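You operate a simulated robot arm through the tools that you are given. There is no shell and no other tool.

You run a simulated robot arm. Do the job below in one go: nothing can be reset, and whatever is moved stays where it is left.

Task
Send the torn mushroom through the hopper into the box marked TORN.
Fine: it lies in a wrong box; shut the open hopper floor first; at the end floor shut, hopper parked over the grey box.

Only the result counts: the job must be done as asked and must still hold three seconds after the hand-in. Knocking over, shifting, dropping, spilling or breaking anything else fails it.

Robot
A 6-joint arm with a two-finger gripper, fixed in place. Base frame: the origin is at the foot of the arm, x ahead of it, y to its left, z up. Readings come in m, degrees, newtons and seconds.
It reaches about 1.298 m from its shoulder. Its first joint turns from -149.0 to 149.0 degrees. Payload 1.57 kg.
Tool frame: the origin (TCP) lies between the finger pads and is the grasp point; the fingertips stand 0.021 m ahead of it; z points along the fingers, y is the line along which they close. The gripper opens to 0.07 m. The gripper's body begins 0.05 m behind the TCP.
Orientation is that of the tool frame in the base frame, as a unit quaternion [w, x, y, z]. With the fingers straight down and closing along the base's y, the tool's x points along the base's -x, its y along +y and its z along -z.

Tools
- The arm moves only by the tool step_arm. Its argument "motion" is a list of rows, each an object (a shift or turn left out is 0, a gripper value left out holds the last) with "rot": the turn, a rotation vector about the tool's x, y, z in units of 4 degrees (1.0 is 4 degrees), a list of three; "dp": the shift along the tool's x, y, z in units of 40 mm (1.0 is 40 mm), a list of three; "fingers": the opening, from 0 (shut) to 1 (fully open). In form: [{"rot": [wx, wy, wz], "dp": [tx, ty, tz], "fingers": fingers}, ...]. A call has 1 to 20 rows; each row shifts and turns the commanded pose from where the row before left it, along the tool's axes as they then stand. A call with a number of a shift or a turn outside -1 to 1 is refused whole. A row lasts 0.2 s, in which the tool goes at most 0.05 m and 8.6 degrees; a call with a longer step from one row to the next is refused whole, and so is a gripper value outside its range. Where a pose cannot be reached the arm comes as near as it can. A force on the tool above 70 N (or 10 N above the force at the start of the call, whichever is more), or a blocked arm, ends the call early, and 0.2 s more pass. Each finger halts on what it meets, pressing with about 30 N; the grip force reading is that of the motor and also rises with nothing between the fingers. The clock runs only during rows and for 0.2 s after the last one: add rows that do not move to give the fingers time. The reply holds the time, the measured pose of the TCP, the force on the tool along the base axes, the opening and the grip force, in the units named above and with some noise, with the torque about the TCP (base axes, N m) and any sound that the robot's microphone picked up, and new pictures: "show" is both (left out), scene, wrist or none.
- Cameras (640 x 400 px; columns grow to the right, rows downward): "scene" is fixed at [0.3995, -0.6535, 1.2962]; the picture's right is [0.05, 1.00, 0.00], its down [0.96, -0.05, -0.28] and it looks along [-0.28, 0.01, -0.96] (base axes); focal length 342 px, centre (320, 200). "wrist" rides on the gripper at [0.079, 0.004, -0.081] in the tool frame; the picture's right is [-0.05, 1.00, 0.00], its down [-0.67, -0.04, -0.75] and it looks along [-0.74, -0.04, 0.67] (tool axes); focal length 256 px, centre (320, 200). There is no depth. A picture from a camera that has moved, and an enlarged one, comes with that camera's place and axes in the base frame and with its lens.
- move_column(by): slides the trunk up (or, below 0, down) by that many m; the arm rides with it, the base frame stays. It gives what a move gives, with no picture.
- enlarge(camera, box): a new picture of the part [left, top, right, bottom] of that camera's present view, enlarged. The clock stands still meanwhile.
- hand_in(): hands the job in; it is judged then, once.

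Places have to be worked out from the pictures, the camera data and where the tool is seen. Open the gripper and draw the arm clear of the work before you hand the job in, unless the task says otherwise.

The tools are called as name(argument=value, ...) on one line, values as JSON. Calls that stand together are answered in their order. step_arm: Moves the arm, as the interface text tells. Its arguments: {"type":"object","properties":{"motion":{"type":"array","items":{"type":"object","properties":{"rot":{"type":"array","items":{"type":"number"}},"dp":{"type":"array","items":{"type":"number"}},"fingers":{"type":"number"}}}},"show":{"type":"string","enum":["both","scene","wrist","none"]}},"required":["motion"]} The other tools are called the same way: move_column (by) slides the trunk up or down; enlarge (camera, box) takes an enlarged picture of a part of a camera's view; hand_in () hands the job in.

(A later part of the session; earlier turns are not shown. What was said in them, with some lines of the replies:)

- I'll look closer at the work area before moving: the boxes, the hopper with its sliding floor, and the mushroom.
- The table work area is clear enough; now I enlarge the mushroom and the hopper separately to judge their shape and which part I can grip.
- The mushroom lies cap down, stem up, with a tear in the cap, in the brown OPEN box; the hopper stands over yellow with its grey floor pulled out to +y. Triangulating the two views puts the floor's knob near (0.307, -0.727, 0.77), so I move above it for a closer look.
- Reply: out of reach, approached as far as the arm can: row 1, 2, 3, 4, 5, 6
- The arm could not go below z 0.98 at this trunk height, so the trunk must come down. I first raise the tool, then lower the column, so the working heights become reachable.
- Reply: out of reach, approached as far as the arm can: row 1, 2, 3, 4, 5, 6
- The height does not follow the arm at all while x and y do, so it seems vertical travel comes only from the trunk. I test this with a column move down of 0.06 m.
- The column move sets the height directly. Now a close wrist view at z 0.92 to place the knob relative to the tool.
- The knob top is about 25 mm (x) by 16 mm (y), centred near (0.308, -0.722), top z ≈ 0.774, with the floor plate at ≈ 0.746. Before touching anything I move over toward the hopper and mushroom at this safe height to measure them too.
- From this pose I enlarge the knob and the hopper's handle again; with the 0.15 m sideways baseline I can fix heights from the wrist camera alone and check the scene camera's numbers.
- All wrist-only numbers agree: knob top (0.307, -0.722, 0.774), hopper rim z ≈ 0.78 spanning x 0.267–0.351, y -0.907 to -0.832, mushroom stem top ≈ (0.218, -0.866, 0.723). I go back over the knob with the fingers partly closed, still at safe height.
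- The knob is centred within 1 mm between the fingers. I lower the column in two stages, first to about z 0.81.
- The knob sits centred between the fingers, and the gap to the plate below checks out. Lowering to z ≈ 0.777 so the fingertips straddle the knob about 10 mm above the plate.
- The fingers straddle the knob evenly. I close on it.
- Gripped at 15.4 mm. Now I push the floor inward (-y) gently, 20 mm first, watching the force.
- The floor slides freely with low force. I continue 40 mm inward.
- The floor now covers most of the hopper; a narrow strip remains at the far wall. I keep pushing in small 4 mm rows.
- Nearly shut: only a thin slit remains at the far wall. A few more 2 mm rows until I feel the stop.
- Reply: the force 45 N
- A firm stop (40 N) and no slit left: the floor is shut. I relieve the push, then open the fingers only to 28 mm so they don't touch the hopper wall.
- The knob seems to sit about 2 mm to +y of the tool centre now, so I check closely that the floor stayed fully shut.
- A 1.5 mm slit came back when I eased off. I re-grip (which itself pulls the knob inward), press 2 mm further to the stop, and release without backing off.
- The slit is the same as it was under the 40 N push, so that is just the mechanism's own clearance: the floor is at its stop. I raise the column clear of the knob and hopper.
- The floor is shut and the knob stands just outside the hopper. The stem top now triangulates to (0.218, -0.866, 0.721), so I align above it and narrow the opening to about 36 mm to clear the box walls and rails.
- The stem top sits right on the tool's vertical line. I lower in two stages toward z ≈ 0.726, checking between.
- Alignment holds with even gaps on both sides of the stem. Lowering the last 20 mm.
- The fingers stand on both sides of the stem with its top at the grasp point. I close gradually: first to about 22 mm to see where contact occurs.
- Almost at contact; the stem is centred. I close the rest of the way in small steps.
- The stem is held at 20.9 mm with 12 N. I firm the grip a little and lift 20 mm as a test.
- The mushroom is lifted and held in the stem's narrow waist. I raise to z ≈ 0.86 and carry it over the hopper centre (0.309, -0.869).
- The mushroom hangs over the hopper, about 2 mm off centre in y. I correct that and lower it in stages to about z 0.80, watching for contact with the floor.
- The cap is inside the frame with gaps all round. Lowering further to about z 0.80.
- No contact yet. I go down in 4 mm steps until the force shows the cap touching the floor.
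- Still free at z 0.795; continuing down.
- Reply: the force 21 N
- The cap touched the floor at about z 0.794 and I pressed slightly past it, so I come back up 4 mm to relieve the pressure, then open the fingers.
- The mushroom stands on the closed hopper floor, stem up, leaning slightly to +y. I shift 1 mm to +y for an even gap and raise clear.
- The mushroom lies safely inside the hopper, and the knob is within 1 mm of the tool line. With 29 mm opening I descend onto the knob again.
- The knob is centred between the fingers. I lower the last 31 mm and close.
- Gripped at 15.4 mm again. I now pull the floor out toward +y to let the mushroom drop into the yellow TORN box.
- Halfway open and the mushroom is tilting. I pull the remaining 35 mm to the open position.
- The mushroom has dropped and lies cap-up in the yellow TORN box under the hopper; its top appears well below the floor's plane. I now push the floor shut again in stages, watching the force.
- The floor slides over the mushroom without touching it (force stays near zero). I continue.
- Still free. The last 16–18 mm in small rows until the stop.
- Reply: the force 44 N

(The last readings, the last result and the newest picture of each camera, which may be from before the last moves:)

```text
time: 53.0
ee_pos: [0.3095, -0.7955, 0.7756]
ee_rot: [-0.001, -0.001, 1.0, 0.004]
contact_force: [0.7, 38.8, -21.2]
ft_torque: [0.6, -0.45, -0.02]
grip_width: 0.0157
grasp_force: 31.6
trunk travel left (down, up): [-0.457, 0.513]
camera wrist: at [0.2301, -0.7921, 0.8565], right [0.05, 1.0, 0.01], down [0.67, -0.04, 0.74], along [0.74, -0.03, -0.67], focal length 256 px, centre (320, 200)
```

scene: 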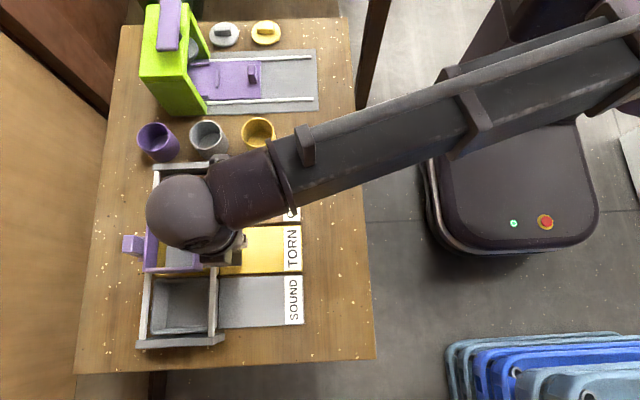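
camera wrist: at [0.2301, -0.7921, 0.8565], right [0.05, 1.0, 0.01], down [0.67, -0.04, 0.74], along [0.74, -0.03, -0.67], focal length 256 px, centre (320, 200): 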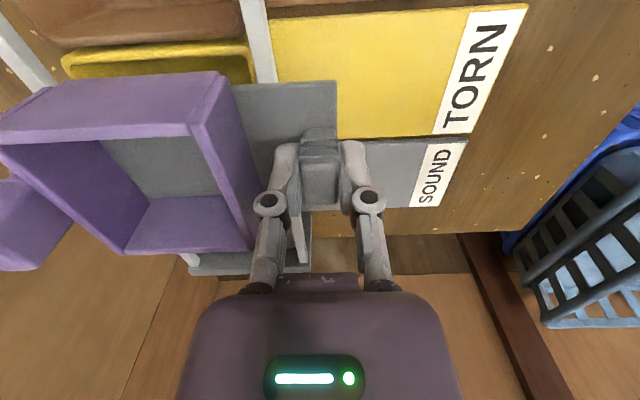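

The same hard stop at knob y ≈ -0.795, so the floor is shut. I ease most of the push off while still pressing lightly, then open the fingers to 28 mm.

step_arm(motion=[{"dp": [0, 0.06, 0]}, {}, {"fingers": 0.4}, {}, {}], show="wrist")

enlarge(camera="wrist", box=[90, 120, 190, 220])

enlarge(camera="wrist", box=[230, 110, 400, 220])

```text
time: 54.2
ee_pos: [0.3099, -0.7969, 0.7764]
ee_rot: [0.0, 0.0, 1.0, 0.0]
contact_force: [0.0, -1.5, -0.2]
ft_torque: [0.01, 0.01, 0.0]
grip_width: 0.0279
grasp_force: 0.1
trunk travel left (down, up): [-0.457, 0.513]
camera wrist: at [0.2294, -0.7929, 0.8562], right [0.05, 1.0, 0.0], down [0.67, -0.03, 0.75], along [0.74, -0.04, -0.67], focal length 256 px, centre (320, 200)
```

wrist: 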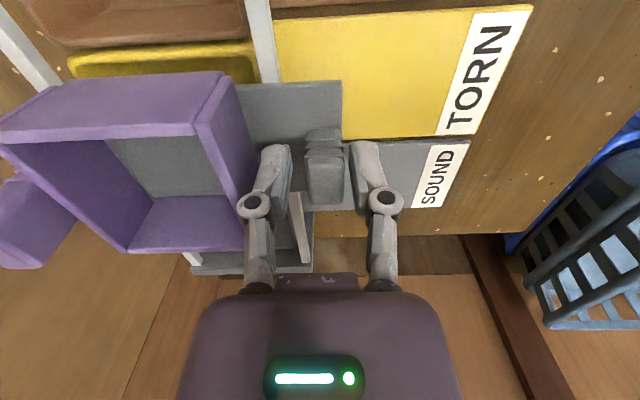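

```text
4.00 times, centred on (140, 170) of wrist
camera zoom: at [0.2294, -0.7929, 0.8562], right [0.05, 1.0, 0.0], down [0.67, -0.03, 0.75], along [0.74, -0.04, -0.67], focal length 1024 px, centre (1040, 320)
```

zoom: 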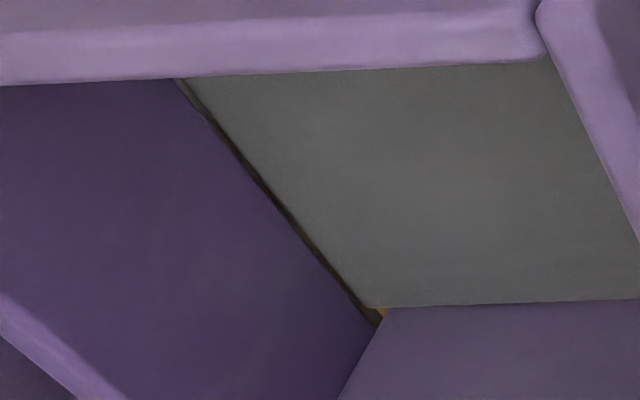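

```text
3.64 times, centred on (315, 165) of wrist
camera zoom: at [0.2294, -0.7929, 0.8562], right [0.05, 1.0, 0.0], down [0.67, -0.03, 0.75], along [0.74, -0.04, -0.67], focal length 931 px, centre (338, 327)
```

zoom: 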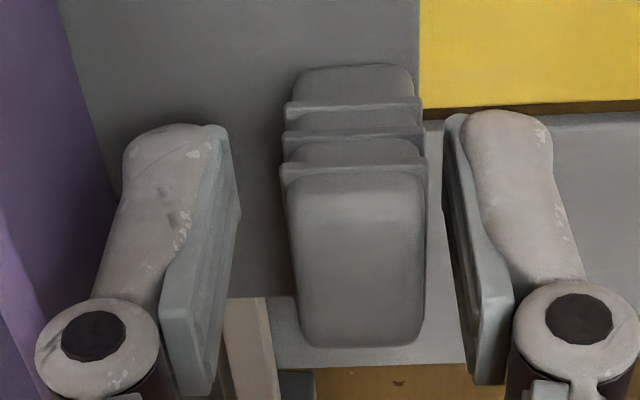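

The floor is fully shut (knob at y ≈ -0.795). I raise clear and move to the -x side of the hopper, both to measure the grey box against the hopper and to check the mushroom.

move_column(by=0.1)

step_arm(motion=[{"dp": [0.6, -0.5, 0]}, {"dp": [0.6, -0.5, 0]}, {"dp": [0.6, -0.5, 0]}, {"dp": [0.6, -0.32, 0], "fingers": 0.0}, {}, {}], show="both")

enlarge(camera="wrist", box=[220, 60, 420, 240])

enlarge(camera="scene", box=[115, 200, 265, 360])

```text
time: 55.5
ee_pos: [0.3099, -0.7971, 0.8753]
ee_rot: [-0.001, 0.0, 1.0, 0.0]
contact_force: [0.0, 0.4, 0.1]
ft_torque: [0.02, -0.01, 0.0]
grip_width: 0.0281
grasp_force: 0.0
trunk travel left (down, up): [-0.557, 0.413]
```

```text
time: 56.9
ee_pos: [0.2135, -0.8705, 0.8749]
ee_rot: [-0.001, 0.0, 1.0, -0.001]
contact_force: [0.5, -0.4, 0.4]
ft_torque: [0.02, 0.0, 0.0]
grip_width: 0.0001
grasp_force: 28.0
trunk travel left (down, up): [-0.557, 0.413]
camera wrist: at [0.1338, -0.8653, 0.9562], right [0.05, 1.0, 0.0], down [0.67, -0.04, 0.75], along [0.74, -0.04, -0.67], focal length 256 px, centre (320, 200)
```

scene: 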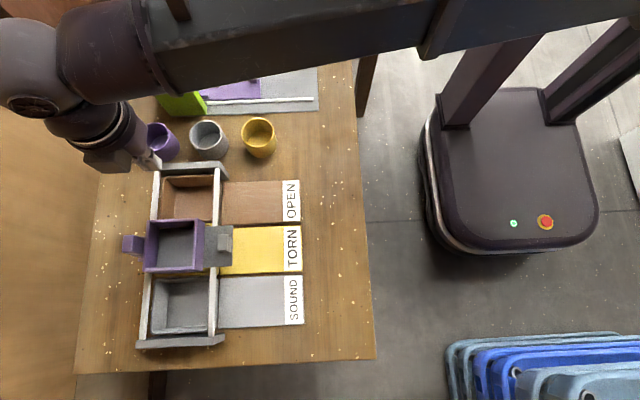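
wrist: 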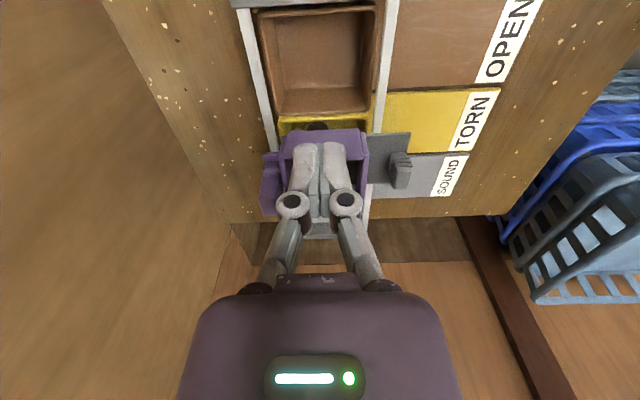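

```text
2.22 times, centred on (320, 150) of wrist
camera zoom: at [0.1338, -0.8653, 0.9562], right [0.05, 1.0, 0.0], down [0.67, -0.04, 0.75], along [0.74, -0.04, -0.67], focal length 569 px, centre (320, 311)
```

zoom: 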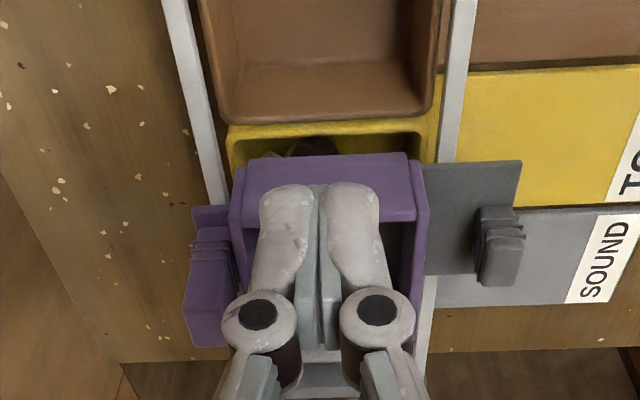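

```text
2.50 times, centred on (190, 280) of scene
camera zoom: at [0.3995, -0.6535, 1.2962], right [0.05, 1.0, 0.0], down [0.96, -0.05, -0.28], along [-0.28, 0.01, -0.96], focal length 856 px, centre (645, 0)
```

zoom: 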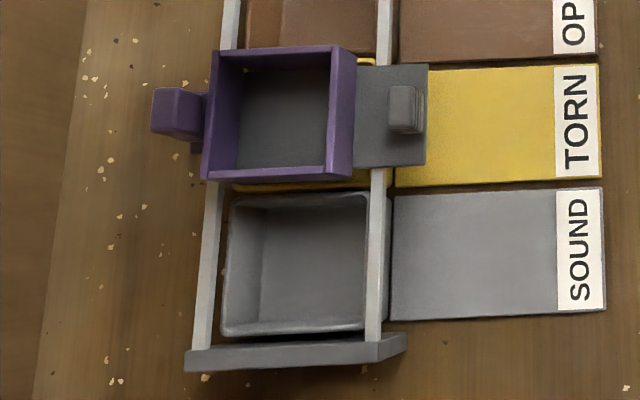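

The mushroom's dark cap is visible in the yellow box, and the grey box centre works out to x ≈ 0.397, i.e. 88 mm further along the rails than the hopper's present centre (0.309). I lower closed fingers behind the hopper's -x wall, mid-width, to push it along.

move_column(by=-0.06)

step_arm(motion=[{"dp": [-0.1, 0.02, 0]}, {}], show="wrist")

enlarge(camera="wrist", box=[220, 80, 420, 280])

```text
time: 57.9
ee_pos: [0.213, -0.8707, 0.8155]
ee_rot: [0.0, 0.0, 1.0, -0.001]
contact_force: [0.3, 0.0, -0.8]
ft_torque: [-0.01, 0.0, 0.01]
grip_width: 0.0001
grasp_force: 29.1
trunk travel left (down, up): [-0.497, 0.473]
```

```text
time: 58.5
ee_pos: [0.2176, -0.8695, 0.8158]
ee_rot: [0.0, 0.0, 1.0, 0.0]
contact_force: [-0.4, -0.2, -0.2]
ft_torque: [0.03, 0.0, -0.02]
grip_width: 0.0
grasp_force: 28.6
trunk travel left (down, up): [-0.497, 0.473]
camera wrist: at [0.1382, -0.8647, 0.8962], right [0.05, 1.0, 0.0], down [0.67, -0.04, 0.75], along [0.74, -0.04, -0.67], focal length 256 px, centre (320, 200)
```

wrist: 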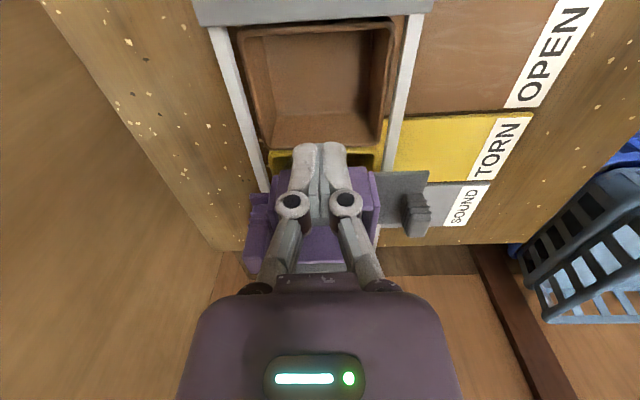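

```text
2.00 times, centred on (320, 180) of wrist
camera zoom: at [0.1382, -0.8647, 0.8962], right [0.05, 1.0, 0.0], down [0.67, -0.04, 0.75], along [0.74, -0.04, -0.67], focal length 512 px, centre (320, 240)
```

zoom: 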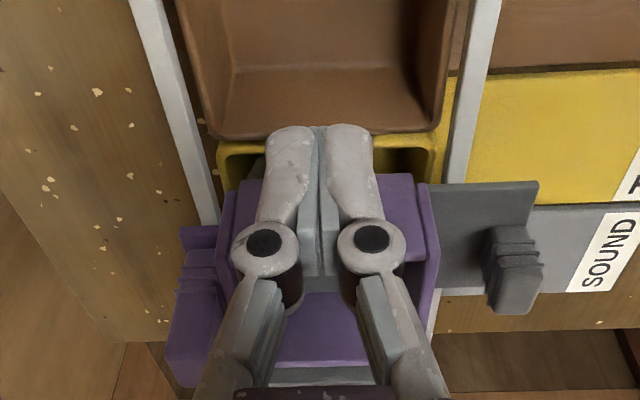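

Clear of the wall by about 40 mm. I lower to z ≈ 0.778 and approach until just before contact (TCP x ≈ 0.257).

move_column(by=-0.038)

step_arm(motion=[{"dp": [-0.25, 0, 0]}, {"dp": [-0.25, 0, 0]}, {"dp": [-0.25, 0, 0]}, {"dp": [-0.2, 0, 0]}, {}], show="both")

enlarge(camera="scene", box=[115, 170, 265, 290])

```text
time: 59.3
ee_pos: [0.2184, -0.8685, 0.7777]
ee_rot: [0.0, -0.001, 1.0, 0.0]
contact_force: [0.1, 0.3, 0.9]
ft_torque: [0.03, 0.0, 0.03]
grip_width: 0.0001
grasp_force: 29.3
trunk travel left (down, up): [-0.459, 0.511]
```

```text
time: 60.5
ee_pos: [0.2562, -0.8691, 0.7781]
ee_rot: [0.0, 0.0, 1.0, 0.001]
contact_force: [-0.1, 0.0, -0.4]
ft_torque: [0.04, -0.01, -0.02]
grip_width: 0.0
grasp_force: 28.3
trunk travel left (down, up): [-0.459, 0.511]
camera wrist: at [0.176, -0.8647, 0.8581], right [0.05, 1.0, 0.0], down [0.67, -0.04, 0.75], along [0.74, -0.04, -0.67], focal length 256 px, centre (320, 200)
```

scene: 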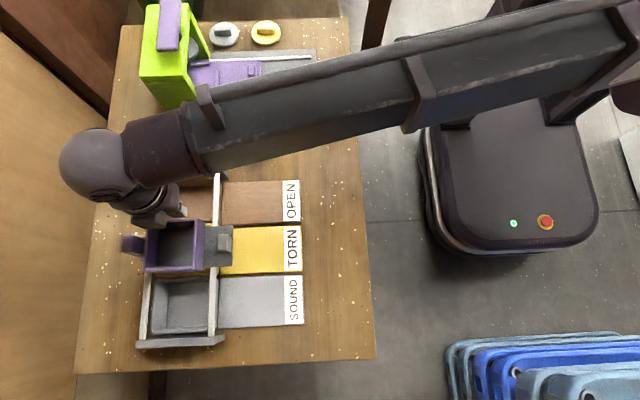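
wrist: 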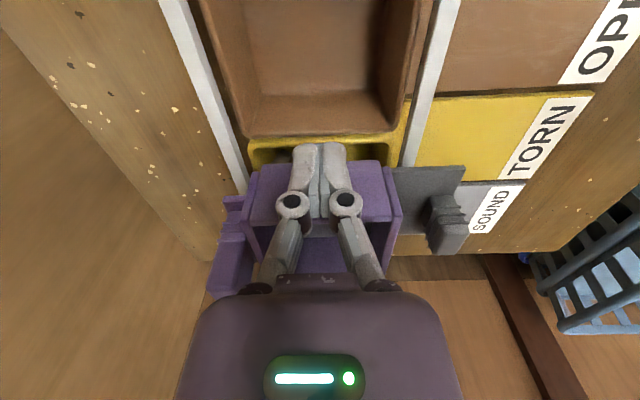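

```text
3.33 times, centred on (190, 230) of scene
camera zoom: at [0.3995, -0.6535, 1.2962], right [0.05, 1.0, 0.0], down [0.96, -0.05, -0.28], along [-0.28, 0.01, -0.96], focal length 1142 px, centre (753, 100)
```

zoom: 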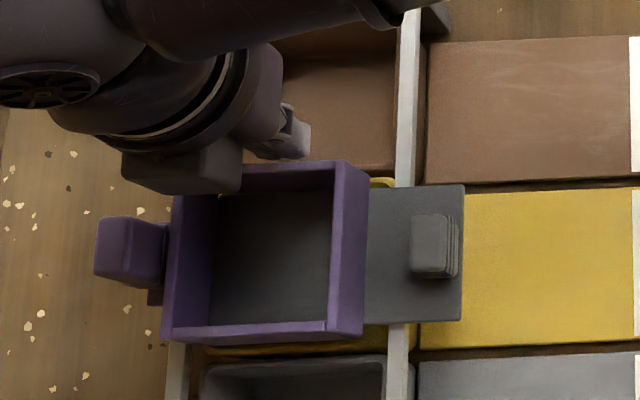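

The fingers are just short of the wall. I push gently in +x, 12 mm first, watching the force and the hopper's motion.

step_arm(motion=[{"dp": [-0.1, 0, 0]}, {"dp": [-0.1, 0, 0]}, {"dp": [-0.1, 0, 0]}, {}], show="both")

enlarge(camera="scene", box=[115, 200, 265, 360])

```text
time: 61.5
ee_pos: [0.2696, -0.8693, 0.7777]
ee_rot: [0.0, 0.0, 1.0, 0.0]
contact_force: [-0.9, 0.3, -0.1]
ft_torque: [0.05, -0.01, 0.02]
grip_width: 0.0
grasp_force: 29.2
trunk travel left (down, up): [-0.459, 0.511]
camera wrist: at [0.1885, -0.865, 0.8582], right [0.05, 1.0, 0.0], down [0.67, -0.04, 0.75], along [0.74, -0.04, -0.67], focal length 256 px, centre (320, 200)
```

scene: 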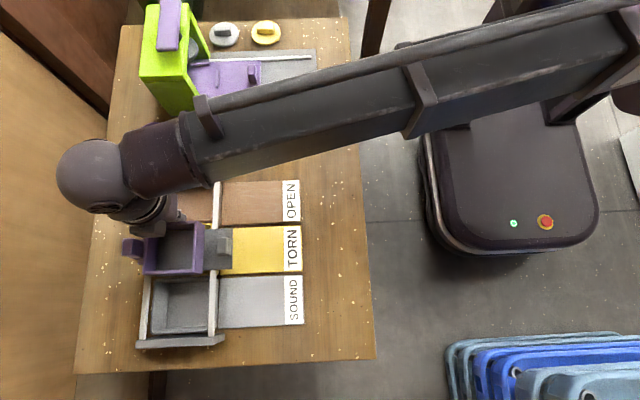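
wrist: 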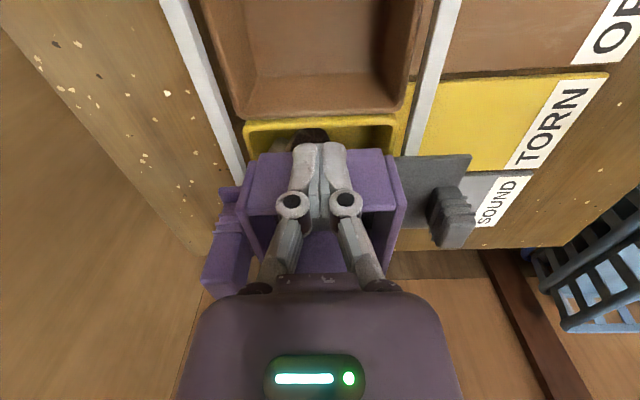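

```text
2.50 times, centred on (190, 280) of scene
camera zoom: at [0.3995, -0.6535, 1.2962], right [0.05, 1.0, 0.0], down [0.96, -0.05, -0.28], along [-0.28, 0.01, -0.96], focal length 856 px, centre (645, 0)
```

zoom: 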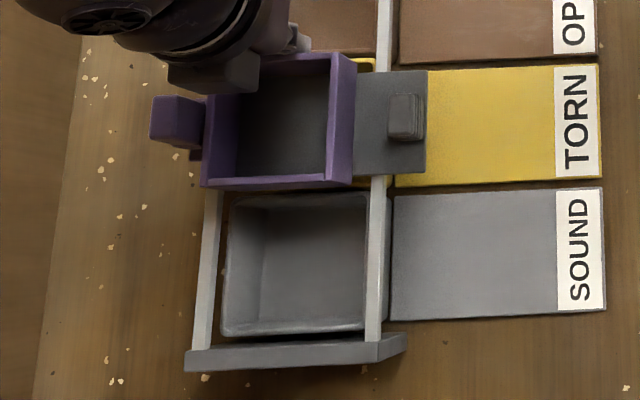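

The hopper slides easily (under 1 N), floor and all, and the mushroom stays in the yellow box. I continue pushing 64 mm at the same slow pace.

step_arm(motion=[{"dp": [-0.15, 0, 0]}, {"dp": [-0.2, 0, 0]}, {"dp": [-0.2, 0, 0]}, {"dp": [-0.2, 0, 0]}, {"dp": [-0.2, 0, 0]}, {"dp": [-0.2, 0, 0]}, {"dp": [-0.2, 0, 0]}, {"dp": [-0.15, 0, 0]}, {"dp": [-0.1, 0, 0]}, {}], show="both")

enlarge(camera="scene", box=[115, 200, 265, 360])

```text
time: 63.7
ee_pos: [0.331, -0.8695, 0.7779]
ee_rot: [0.0, -0.001, 1.0, 0.001]
contact_force: [0.5, 0.0, 0.5]
ft_torque: [0.0, 0.0, -0.02]
grip_width: 0.0
grasp_force: 28.5
trunk travel left (down, up): [-0.459, 0.511]
camera wrist: at [0.2522, -0.8646, 0.8581], right [0.05, 1.0, 0.0], down [0.67, -0.04, 0.75], along [0.74, -0.04, -0.67], focal length 256 px, centre (320, 200)
```

scene: 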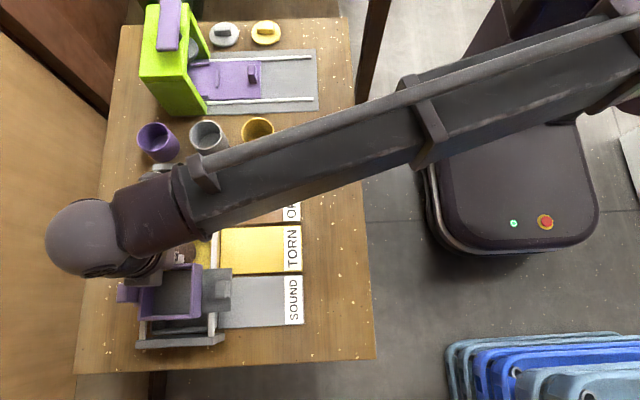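
wrist: 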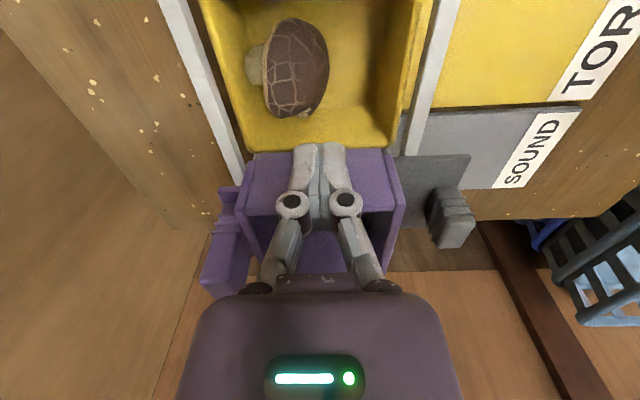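

```text
2.50 times, centred on (190, 280) of scene
camera zoom: at [0.3995, -0.6535, 1.2962], right [0.05, 1.0, 0.0], down [0.96, -0.05, -0.28], along [-0.28, 0.01, -0.96], focal length 856 px, centre (645, 0)
```

zoom: 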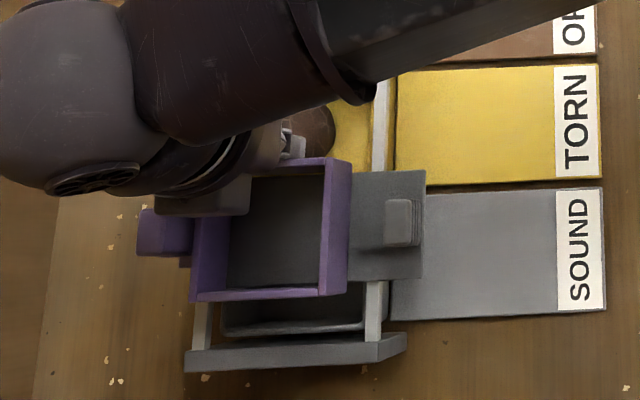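

The wrist view clearly shows the mushroom lying in the yellow TORN box. The hopper has moved about 67 mm of 88; I push 16 mm more and then measure.

step_arm(motion=[{"dp": [-0.1, 0, 0]}, {"dp": [-0.1, 0, 0]}, {"dp": [-0.1, 0, 0]}, {"dp": [-0.1, 0, 0]}, {}], show="both")

enlarge(camera="scene", box=[115, 240, 265, 360])

enlarge(camera="wrist", box=[180, 60, 480, 260])

```text
time: 64.9
ee_pos: [0.3476, -0.8697, 0.7773]
ee_rot: [0.0, 0.001, 1.0, -0.001]
contact_force: [-0.6, 0.0, 0.2]
ft_torque: [-0.02, -0.01, 0.01]
grip_width: 0.0001
grasp_force: 28.0
trunk travel left (down, up): [-0.459, 0.511]
camera wrist: at [0.2684, -0.8648, 0.8581], right [0.05, 1.0, 0.0], down [0.67, -0.04, 0.75], along [0.74, -0.04, -0.67], focal length 256 px, centre (320, 200)
```

scene: 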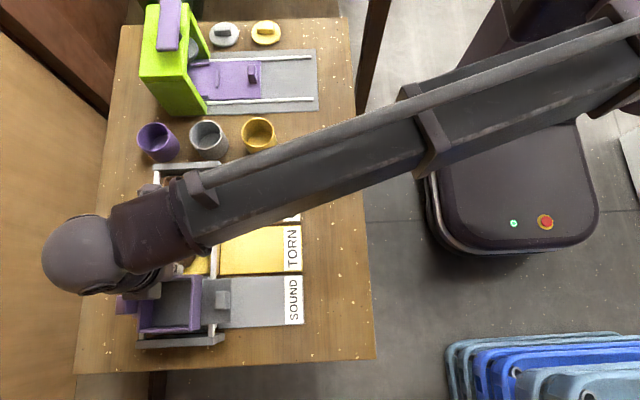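
wrist: 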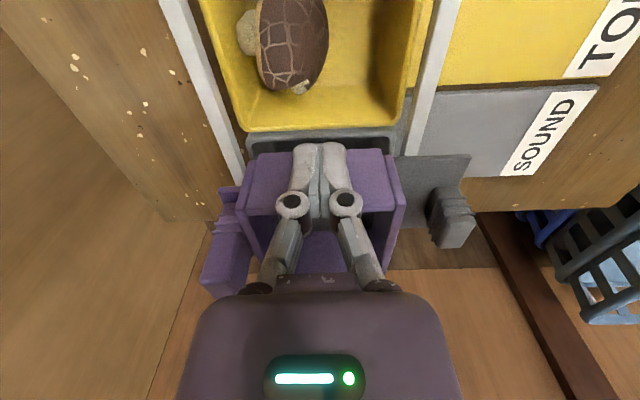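

```text
3.33 times, centred on (190, 300) of scene
camera zoom: at [0.3995, -0.6535, 1.2962], right [0.05, 1.0, 0.0], down [0.96, -0.05, -0.28], along [-0.28, 0.01, -0.96], focal length 1142 px, centre (753, -133)
```

zoom: 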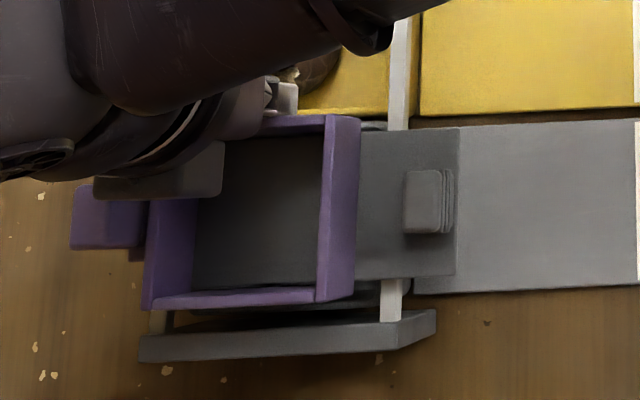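

```text
2.00 times, centred on (330, 160) of wrist
camera zoom: at [0.2684, -0.8648, 0.8581], right [0.05, 1.0, 0.0], down [0.67, -0.04, 0.75], along [0.74, -0.04, -0.67], focal length 512 px, centre (300, 280)
```

zoom: 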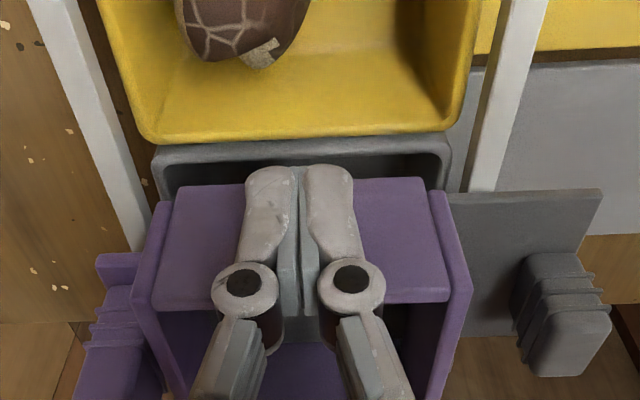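

The mushroom lies clearly in the yellow box. Both views put the hopper about 5 mm short of the matching offset over the grey box, so I push that much more in 2 mm rows.

step_arm(motion=[{"dp": [-0.05, 0, 0]}, {"dp": [-0.05, 0, 0]}, {"dp": [-0.025, 0, 0]}, {}], show="both")

enlarge(camera="scene", box=[115, 240, 265, 360])

enlarge(camera="wrist", box=[180, 60, 480, 260])

```text
time: 65.9
ee_pos: [0.352, -0.8689, 0.7776]
ee_rot: [0.0, 0.0, 1.0, 0.0]
contact_force: [-7.0, 1.0, -2.0]
ft_torque: [-0.03, 0.09, 0.04]
grip_width: 0.0061
grasp_force: 28.4
trunk travel left (down, up): [-0.459, 0.511]
camera wrist: at [0.272, -0.8646, 0.8582], right [0.05, 1.0, 0.0], down [0.67, -0.04, 0.74], along [0.74, -0.04, -0.67], focal length 256 px, centre (320, 200)
```

scene: 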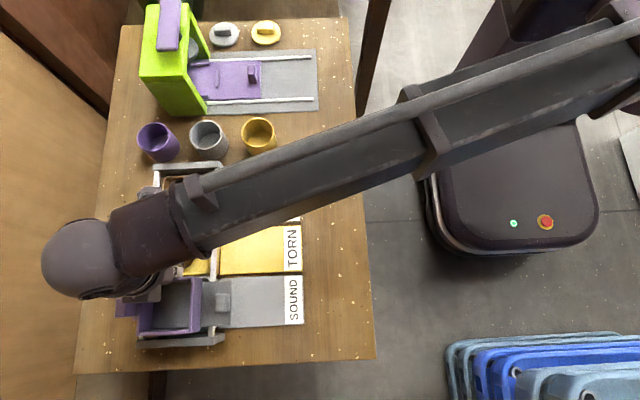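
wrist: 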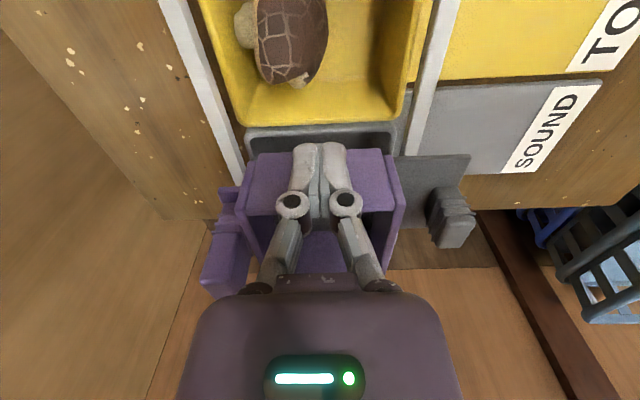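

```text
3.33 times, centred on (190, 300) of scene
camera zoom: at [0.3995, -0.6535, 1.2962], right [0.05, 1.0, 0.0], down [0.96, -0.05, -0.28], along [-0.28, 0.01, -0.96], focal length 1142 px, centre (753, -133)
```

zoom: 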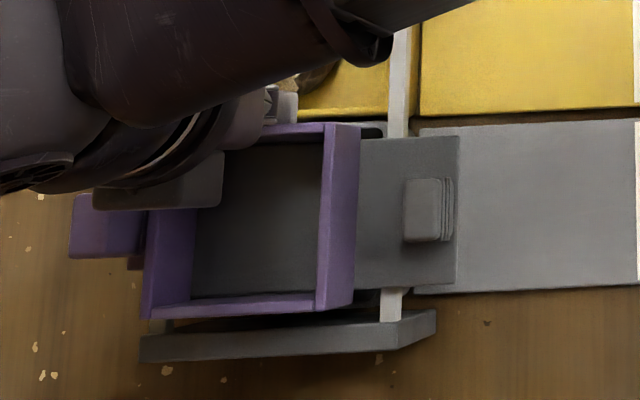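

```text
2.00 times, centred on (330, 160) of wrist
camera zoom: at [0.272, -0.8646, 0.8582], right [0.05, 1.0, 0.0], down [0.67, -0.04, 0.74], along [0.74, -0.04, -0.67], focal length 512 px, centre (300, 280)
```

zoom: 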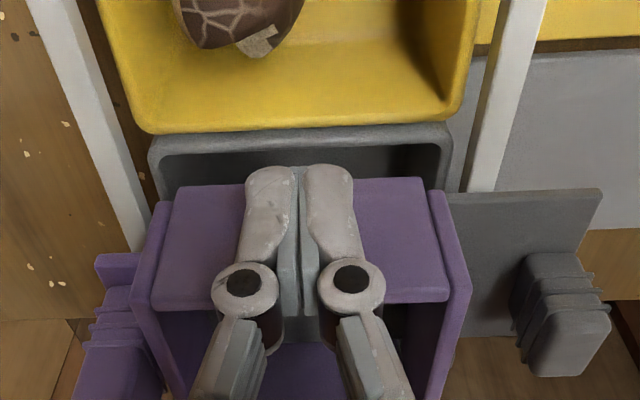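

The force rose to 7 N: the hopper seems to have met its end stop, about 86–87 mm along. One more 1.2 mm nudge will tell whether it is really the stop.

step_arm(motion=[{"dp": [-0.03, 0, 0]}, {}], show="none")

```text
time: 66.5
ee_pos: [0.3522, -0.8699, 0.7778]
ee_rot: [0.0, 0.0, 1.0, 0.0]
contact_force: [-17.2, 4.2, -6.7]
ft_torque: [-0.01, 0.21, 0.04]
grip_width: 0.0062
grasp_force: 29.0
trunk travel left (down, up): [-0.459, 0.511]
```

It is the hard stop (17 N, no further motion), so the hopper is parked at the grey end. I back the fingers off in -x and then raise.

step_arm(motion=[{"dp": [0.1, 0, 0]}, {"dp": [0.2, 0, 0]}, {"dp": [0.3, 0, 0]}, {}], show="wrist")

move_column(by=0.14)

step_arm(motion=[{"dp": [0.4, 0.5, 0]}, {"dp": [0.5, 0.5, 0], "fingers": 0.5}, {"dp": [0.5, 0.3, 0]}, {}, {}], show="both")

enlarge(camera="scene", box=[105, 170, 305, 360])

enlarge(camera="wrist", box=[150, 0, 450, 190])

```text
time: 67.5
ee_pos: [0.3289, -0.868, 0.7794]
ee_rot: [0.001, 0.0, 1.0, 0.0]
contact_force: [0.6, -0.4, -0.8]
ft_torque: [0.0, -0.01, -0.01]
grip_width: 0.0001
grasp_force: 28.8
trunk travel left (down, up): [-0.459, 0.511]
camera wrist: at [0.25, -0.8646, 0.8581], right [0.05, 1.0, 0.0], down [0.67, -0.04, 0.75], along [0.74, -0.04, -0.67], focal length 256 px, centre (320, 200)
```

wrist: 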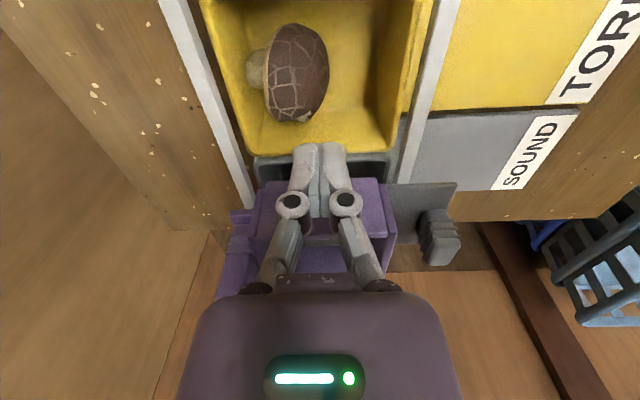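

```text
time: 69.2
ee_pos: [0.3287, -0.8697, 0.9177]
ee_rot: [0.0, 0.0, 1.0, 0.0]
contact_force: [-0.2, -0.3, -0.3]
ft_torque: [-0.02, 0.03, 0.0]
grip_width: 0.0
grasp_force: 28.9
trunk travel left (down, up): [-0.599, 0.371]
```

```text
time: 70.4
ee_pos: [0.2733, -0.8166, 0.9182]
ee_rot: [0.001, 0.0, 1.0, 0.0]
contact_force: [0.0, 0.5, -0.3]
ft_torque: [0.01, 0.02, 0.01]
grip_width: 0.0351
grasp_force: 0.0
trunk travel left (down, up): [-0.599, 0.371]
camera wrist: at [0.1937, -0.8124, 0.9981], right [0.05, 1.0, 0.0], down [0.67, -0.04, 0.75], along [0.74, -0.04, -0.67], focal length 256 px, centre (320, 200)
```

scene: 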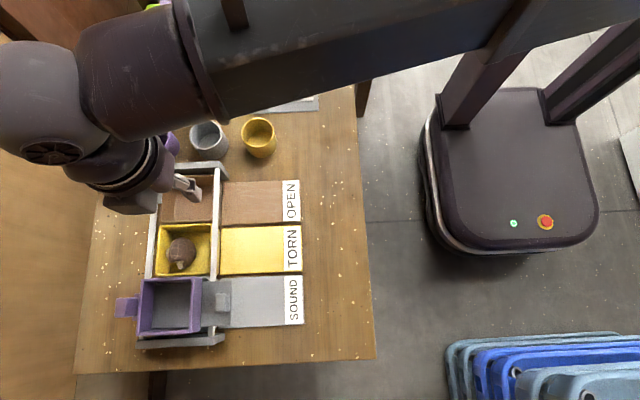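
wrist: 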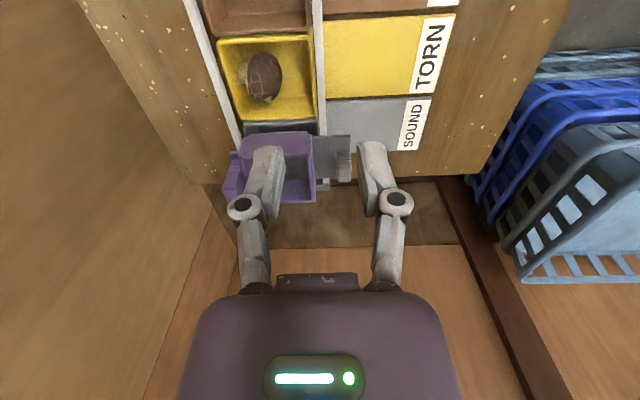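

```text
2.11 times, centred on (205, 265) of scene
camera zoom: at [0.3995, -0.6535, 1.2962], right [0.05, 1.0, 0.0], down [0.96, -0.05, -0.28], along [-0.28, 0.01, -0.96], focal length 721 px, centre (562, 63)
```

zoom: 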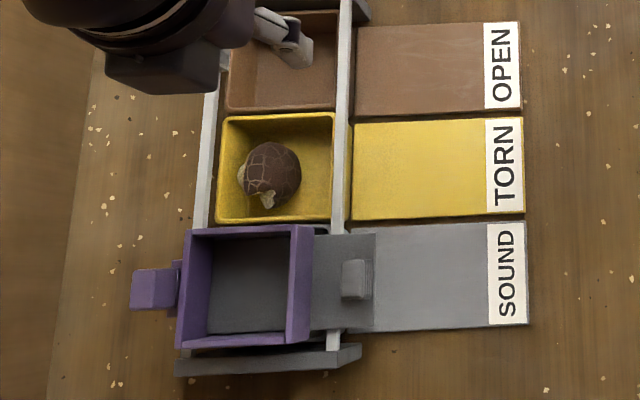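

```text
2.11 times, centred on (300, 95) of wrist
camera zoom: at [0.1937, -0.8124, 0.9981], right [0.05, 1.0, 0.0], down [0.67, -0.04, 0.75], along [0.74, -0.04, -0.67], focal length 539 px, centre (362, 421)
```

zoom: 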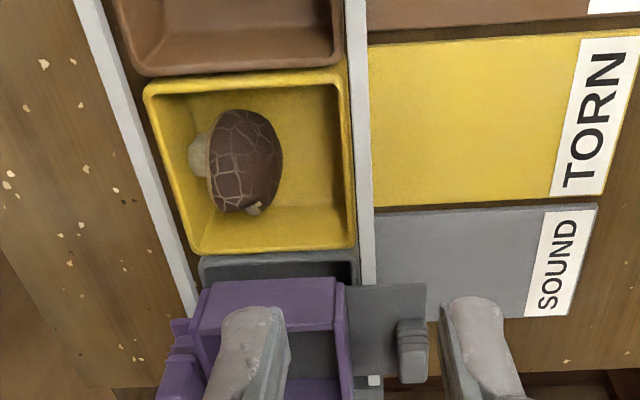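

The mushroom rests in the yellow TORN box and the hopper stands over the grey box. I take one more look down into the hopper to be sure its floor is still fully shut after the move.

step_arm(motion=[{"dp": [-0.6, 0.4, 0]}, {"dp": [-0.7, 0.4, 0]}, {"dp": [-0.7, 0.2, 0]}, {}], show="both")

enlarge(camera="wrist", box=[120, 0, 360, 180])

enlarge(camera="scene", box=[110, 250, 250, 360])

```text
time: 71.4
ee_pos: [0.3537, -0.7771, 0.919]
ee_rot: [0.001, -0.001, 1.0, 0.0]
contact_force: [1.2, 0.0, -0.3]
ft_torque: [0.0, -0.01, -0.03]
grip_width: 0.0349
grasp_force: 0.1
trunk travel left (down, up): [-0.599, 0.371]
camera wrist: at [0.2742, -0.7728, 0.9982], right [0.05, 1.0, 0.0], down [0.67, -0.04, 0.75], along [0.74, -0.04, -0.67], focal length 256 px, centre (320, 200)
```

scene: 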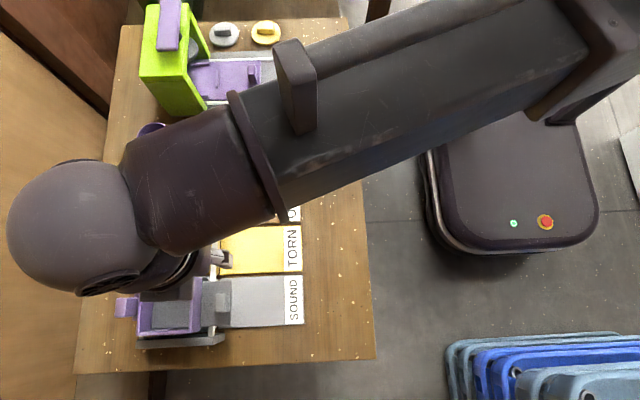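
wrist: 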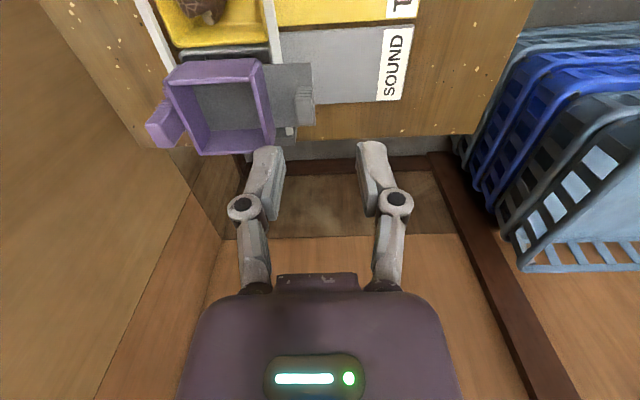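

```text
2.22 times, centred on (240, 90) of wrist
camera zoom: at [0.2742, -0.7728, 0.9982], right [0.05, 1.0, 0.0], down [0.67, -0.04, 0.75], along [0.74, -0.04, -0.67], focal length 569 px, centre (498, 444)
```

zoom: 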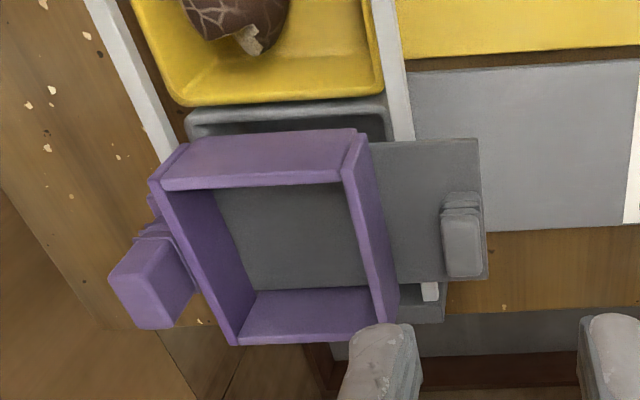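

```text
3.64 times, centred on (180, 305) of scene
camera zoom: at [0.3995, -0.6535, 1.2962], right [0.05, 1.0, 0.0], down [0.96, -0.05, -0.28], along [-0.28, 0.01, -0.96], focal length 1245 px, centre (829, -182)
```

zoom: 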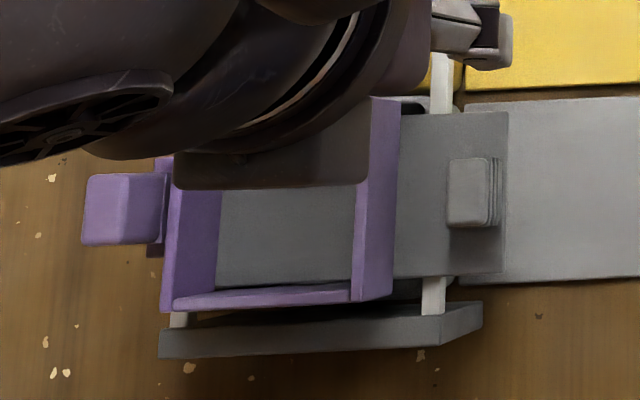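

The floor is fully closed and the hopper's offset over the grey box matches what it had over the yellow one. I open the gripper and draw the arm back toward its starting place, then check once more.

move_column(by=0.06)

step_arm(motion=[{"dp": [0.35, 0.8, 0], "fingers": 1.0}, {"dp": [0.4, 0.85, 0]}, {"dp": [0.4, 0.85, 0]}, {"dp": [0.4, 0.85, 0]}, {"dp": [0.4, 0.85, 0]}, {"dp": [0.4, 0.85, 0]}, {"dp": [0.25, 0.85, 0]}, {"dp": [0, 0.6, 0]}, {}, {}], show="both")

enlarge(camera="scene", box=[105, 150, 315, 360])

enlarge(camera="scene", box=[110, 200, 250, 360])

```text
time: 72.4
ee_pos: [0.3541, -0.7771, 0.9787]
ee_rot: [0.0, 0.0, 1.0, 0.0]
contact_force: [-0.8, 0.5, -0.3]
ft_torque: [-0.04, -0.06, 0.03]
grip_width: 0.0351
grasp_force: 0.1
trunk travel left (down, up): [-0.659, 0.311]
```

```text
time: 74.6
ee_pos: [0.2488, -0.5167, 0.9772]
ee_rot: [0.0, 0.0, 1.0, 0.001]
contact_force: [0.0, 1.0, 0.4]
ft_torque: [0.02, 0.01, -0.02]
grip_width: 0.0701
grasp_force: 0.1
trunk travel left (down, up): [-0.659, 0.311]
camera wrist: at [0.1696, -0.5124, 1.0582], right [0.05, 1.0, 0.0], down [0.67, -0.04, 0.75], along [0.74, -0.04, -0.67], focal length 256 px, centre (320, 200)
```

scene: 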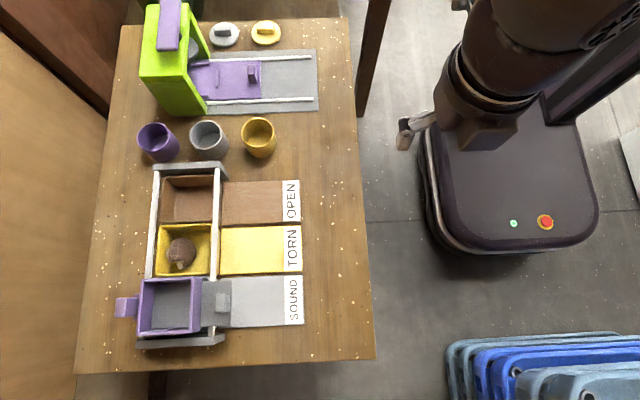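
wrist: 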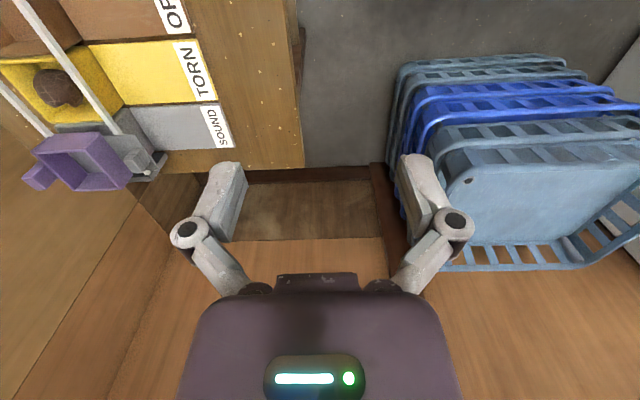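

```text
1.90 times, centred on (210, 255) of scene
camera zoom: at [0.3995, -0.6535, 1.2962], right [0.05, 1.0, 0.0], down [0.96, -0.05, -0.28], along [-0.28, 0.01, -0.96], focal length 652 px, centre (530, 95)
```

zoom: 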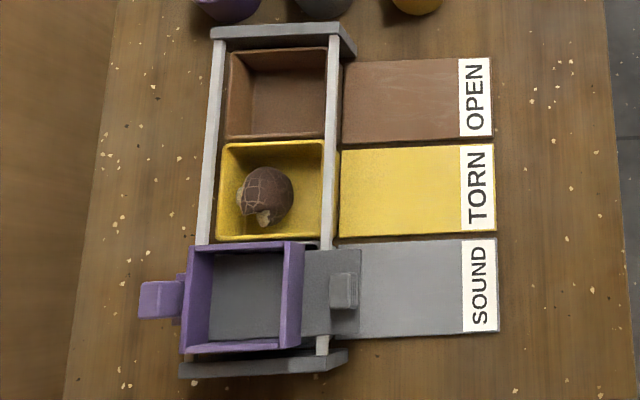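

```text
2.50 times, centred on (180, 280) of scene
camera zoom: at [0.3995, -0.6535, 1.2962], right [0.05, 1.0, 0.0], down [0.96, -0.05, -0.28], along [-0.28, 0.01, -0.96], focal length 856 px, centre (670, 0)
```

zoom: 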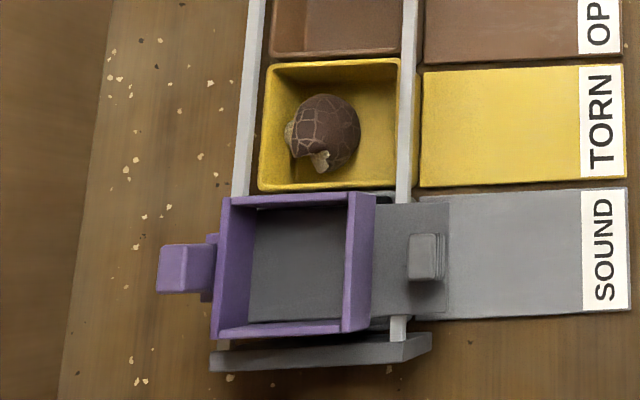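

The torn mushroom lies in the yellow TORN box. The hopper is over the grey SOUND box with its floor shut. Everything else stands where it was, and the arm is clear with the gripper open, so I hand in.

hand_in()

```text
The job is handed in.
```

The job is handed in. The torn mushroom went through the hopper and now lies in the yellow TORN box.

- **Floor first:** I shut the open hopper floor before lifting the mushroom out of the brown OPEN box.
- **Drop:** With the hopper over the TORN box, I set the mushroom on the floor and pulled the floor open. The mushroom landed cap-up.
- **End state:** The hopper is at its end stop over the grey SOUND box. The floor is pushed to its own stop; earlier close-ups showed a slit of about 1.5 mm at the far edge there, which I took to be clearance in the mechanism.
- **Arm:** It is back near its starting place with the gripper open. In the last pictures nothing else had moved.
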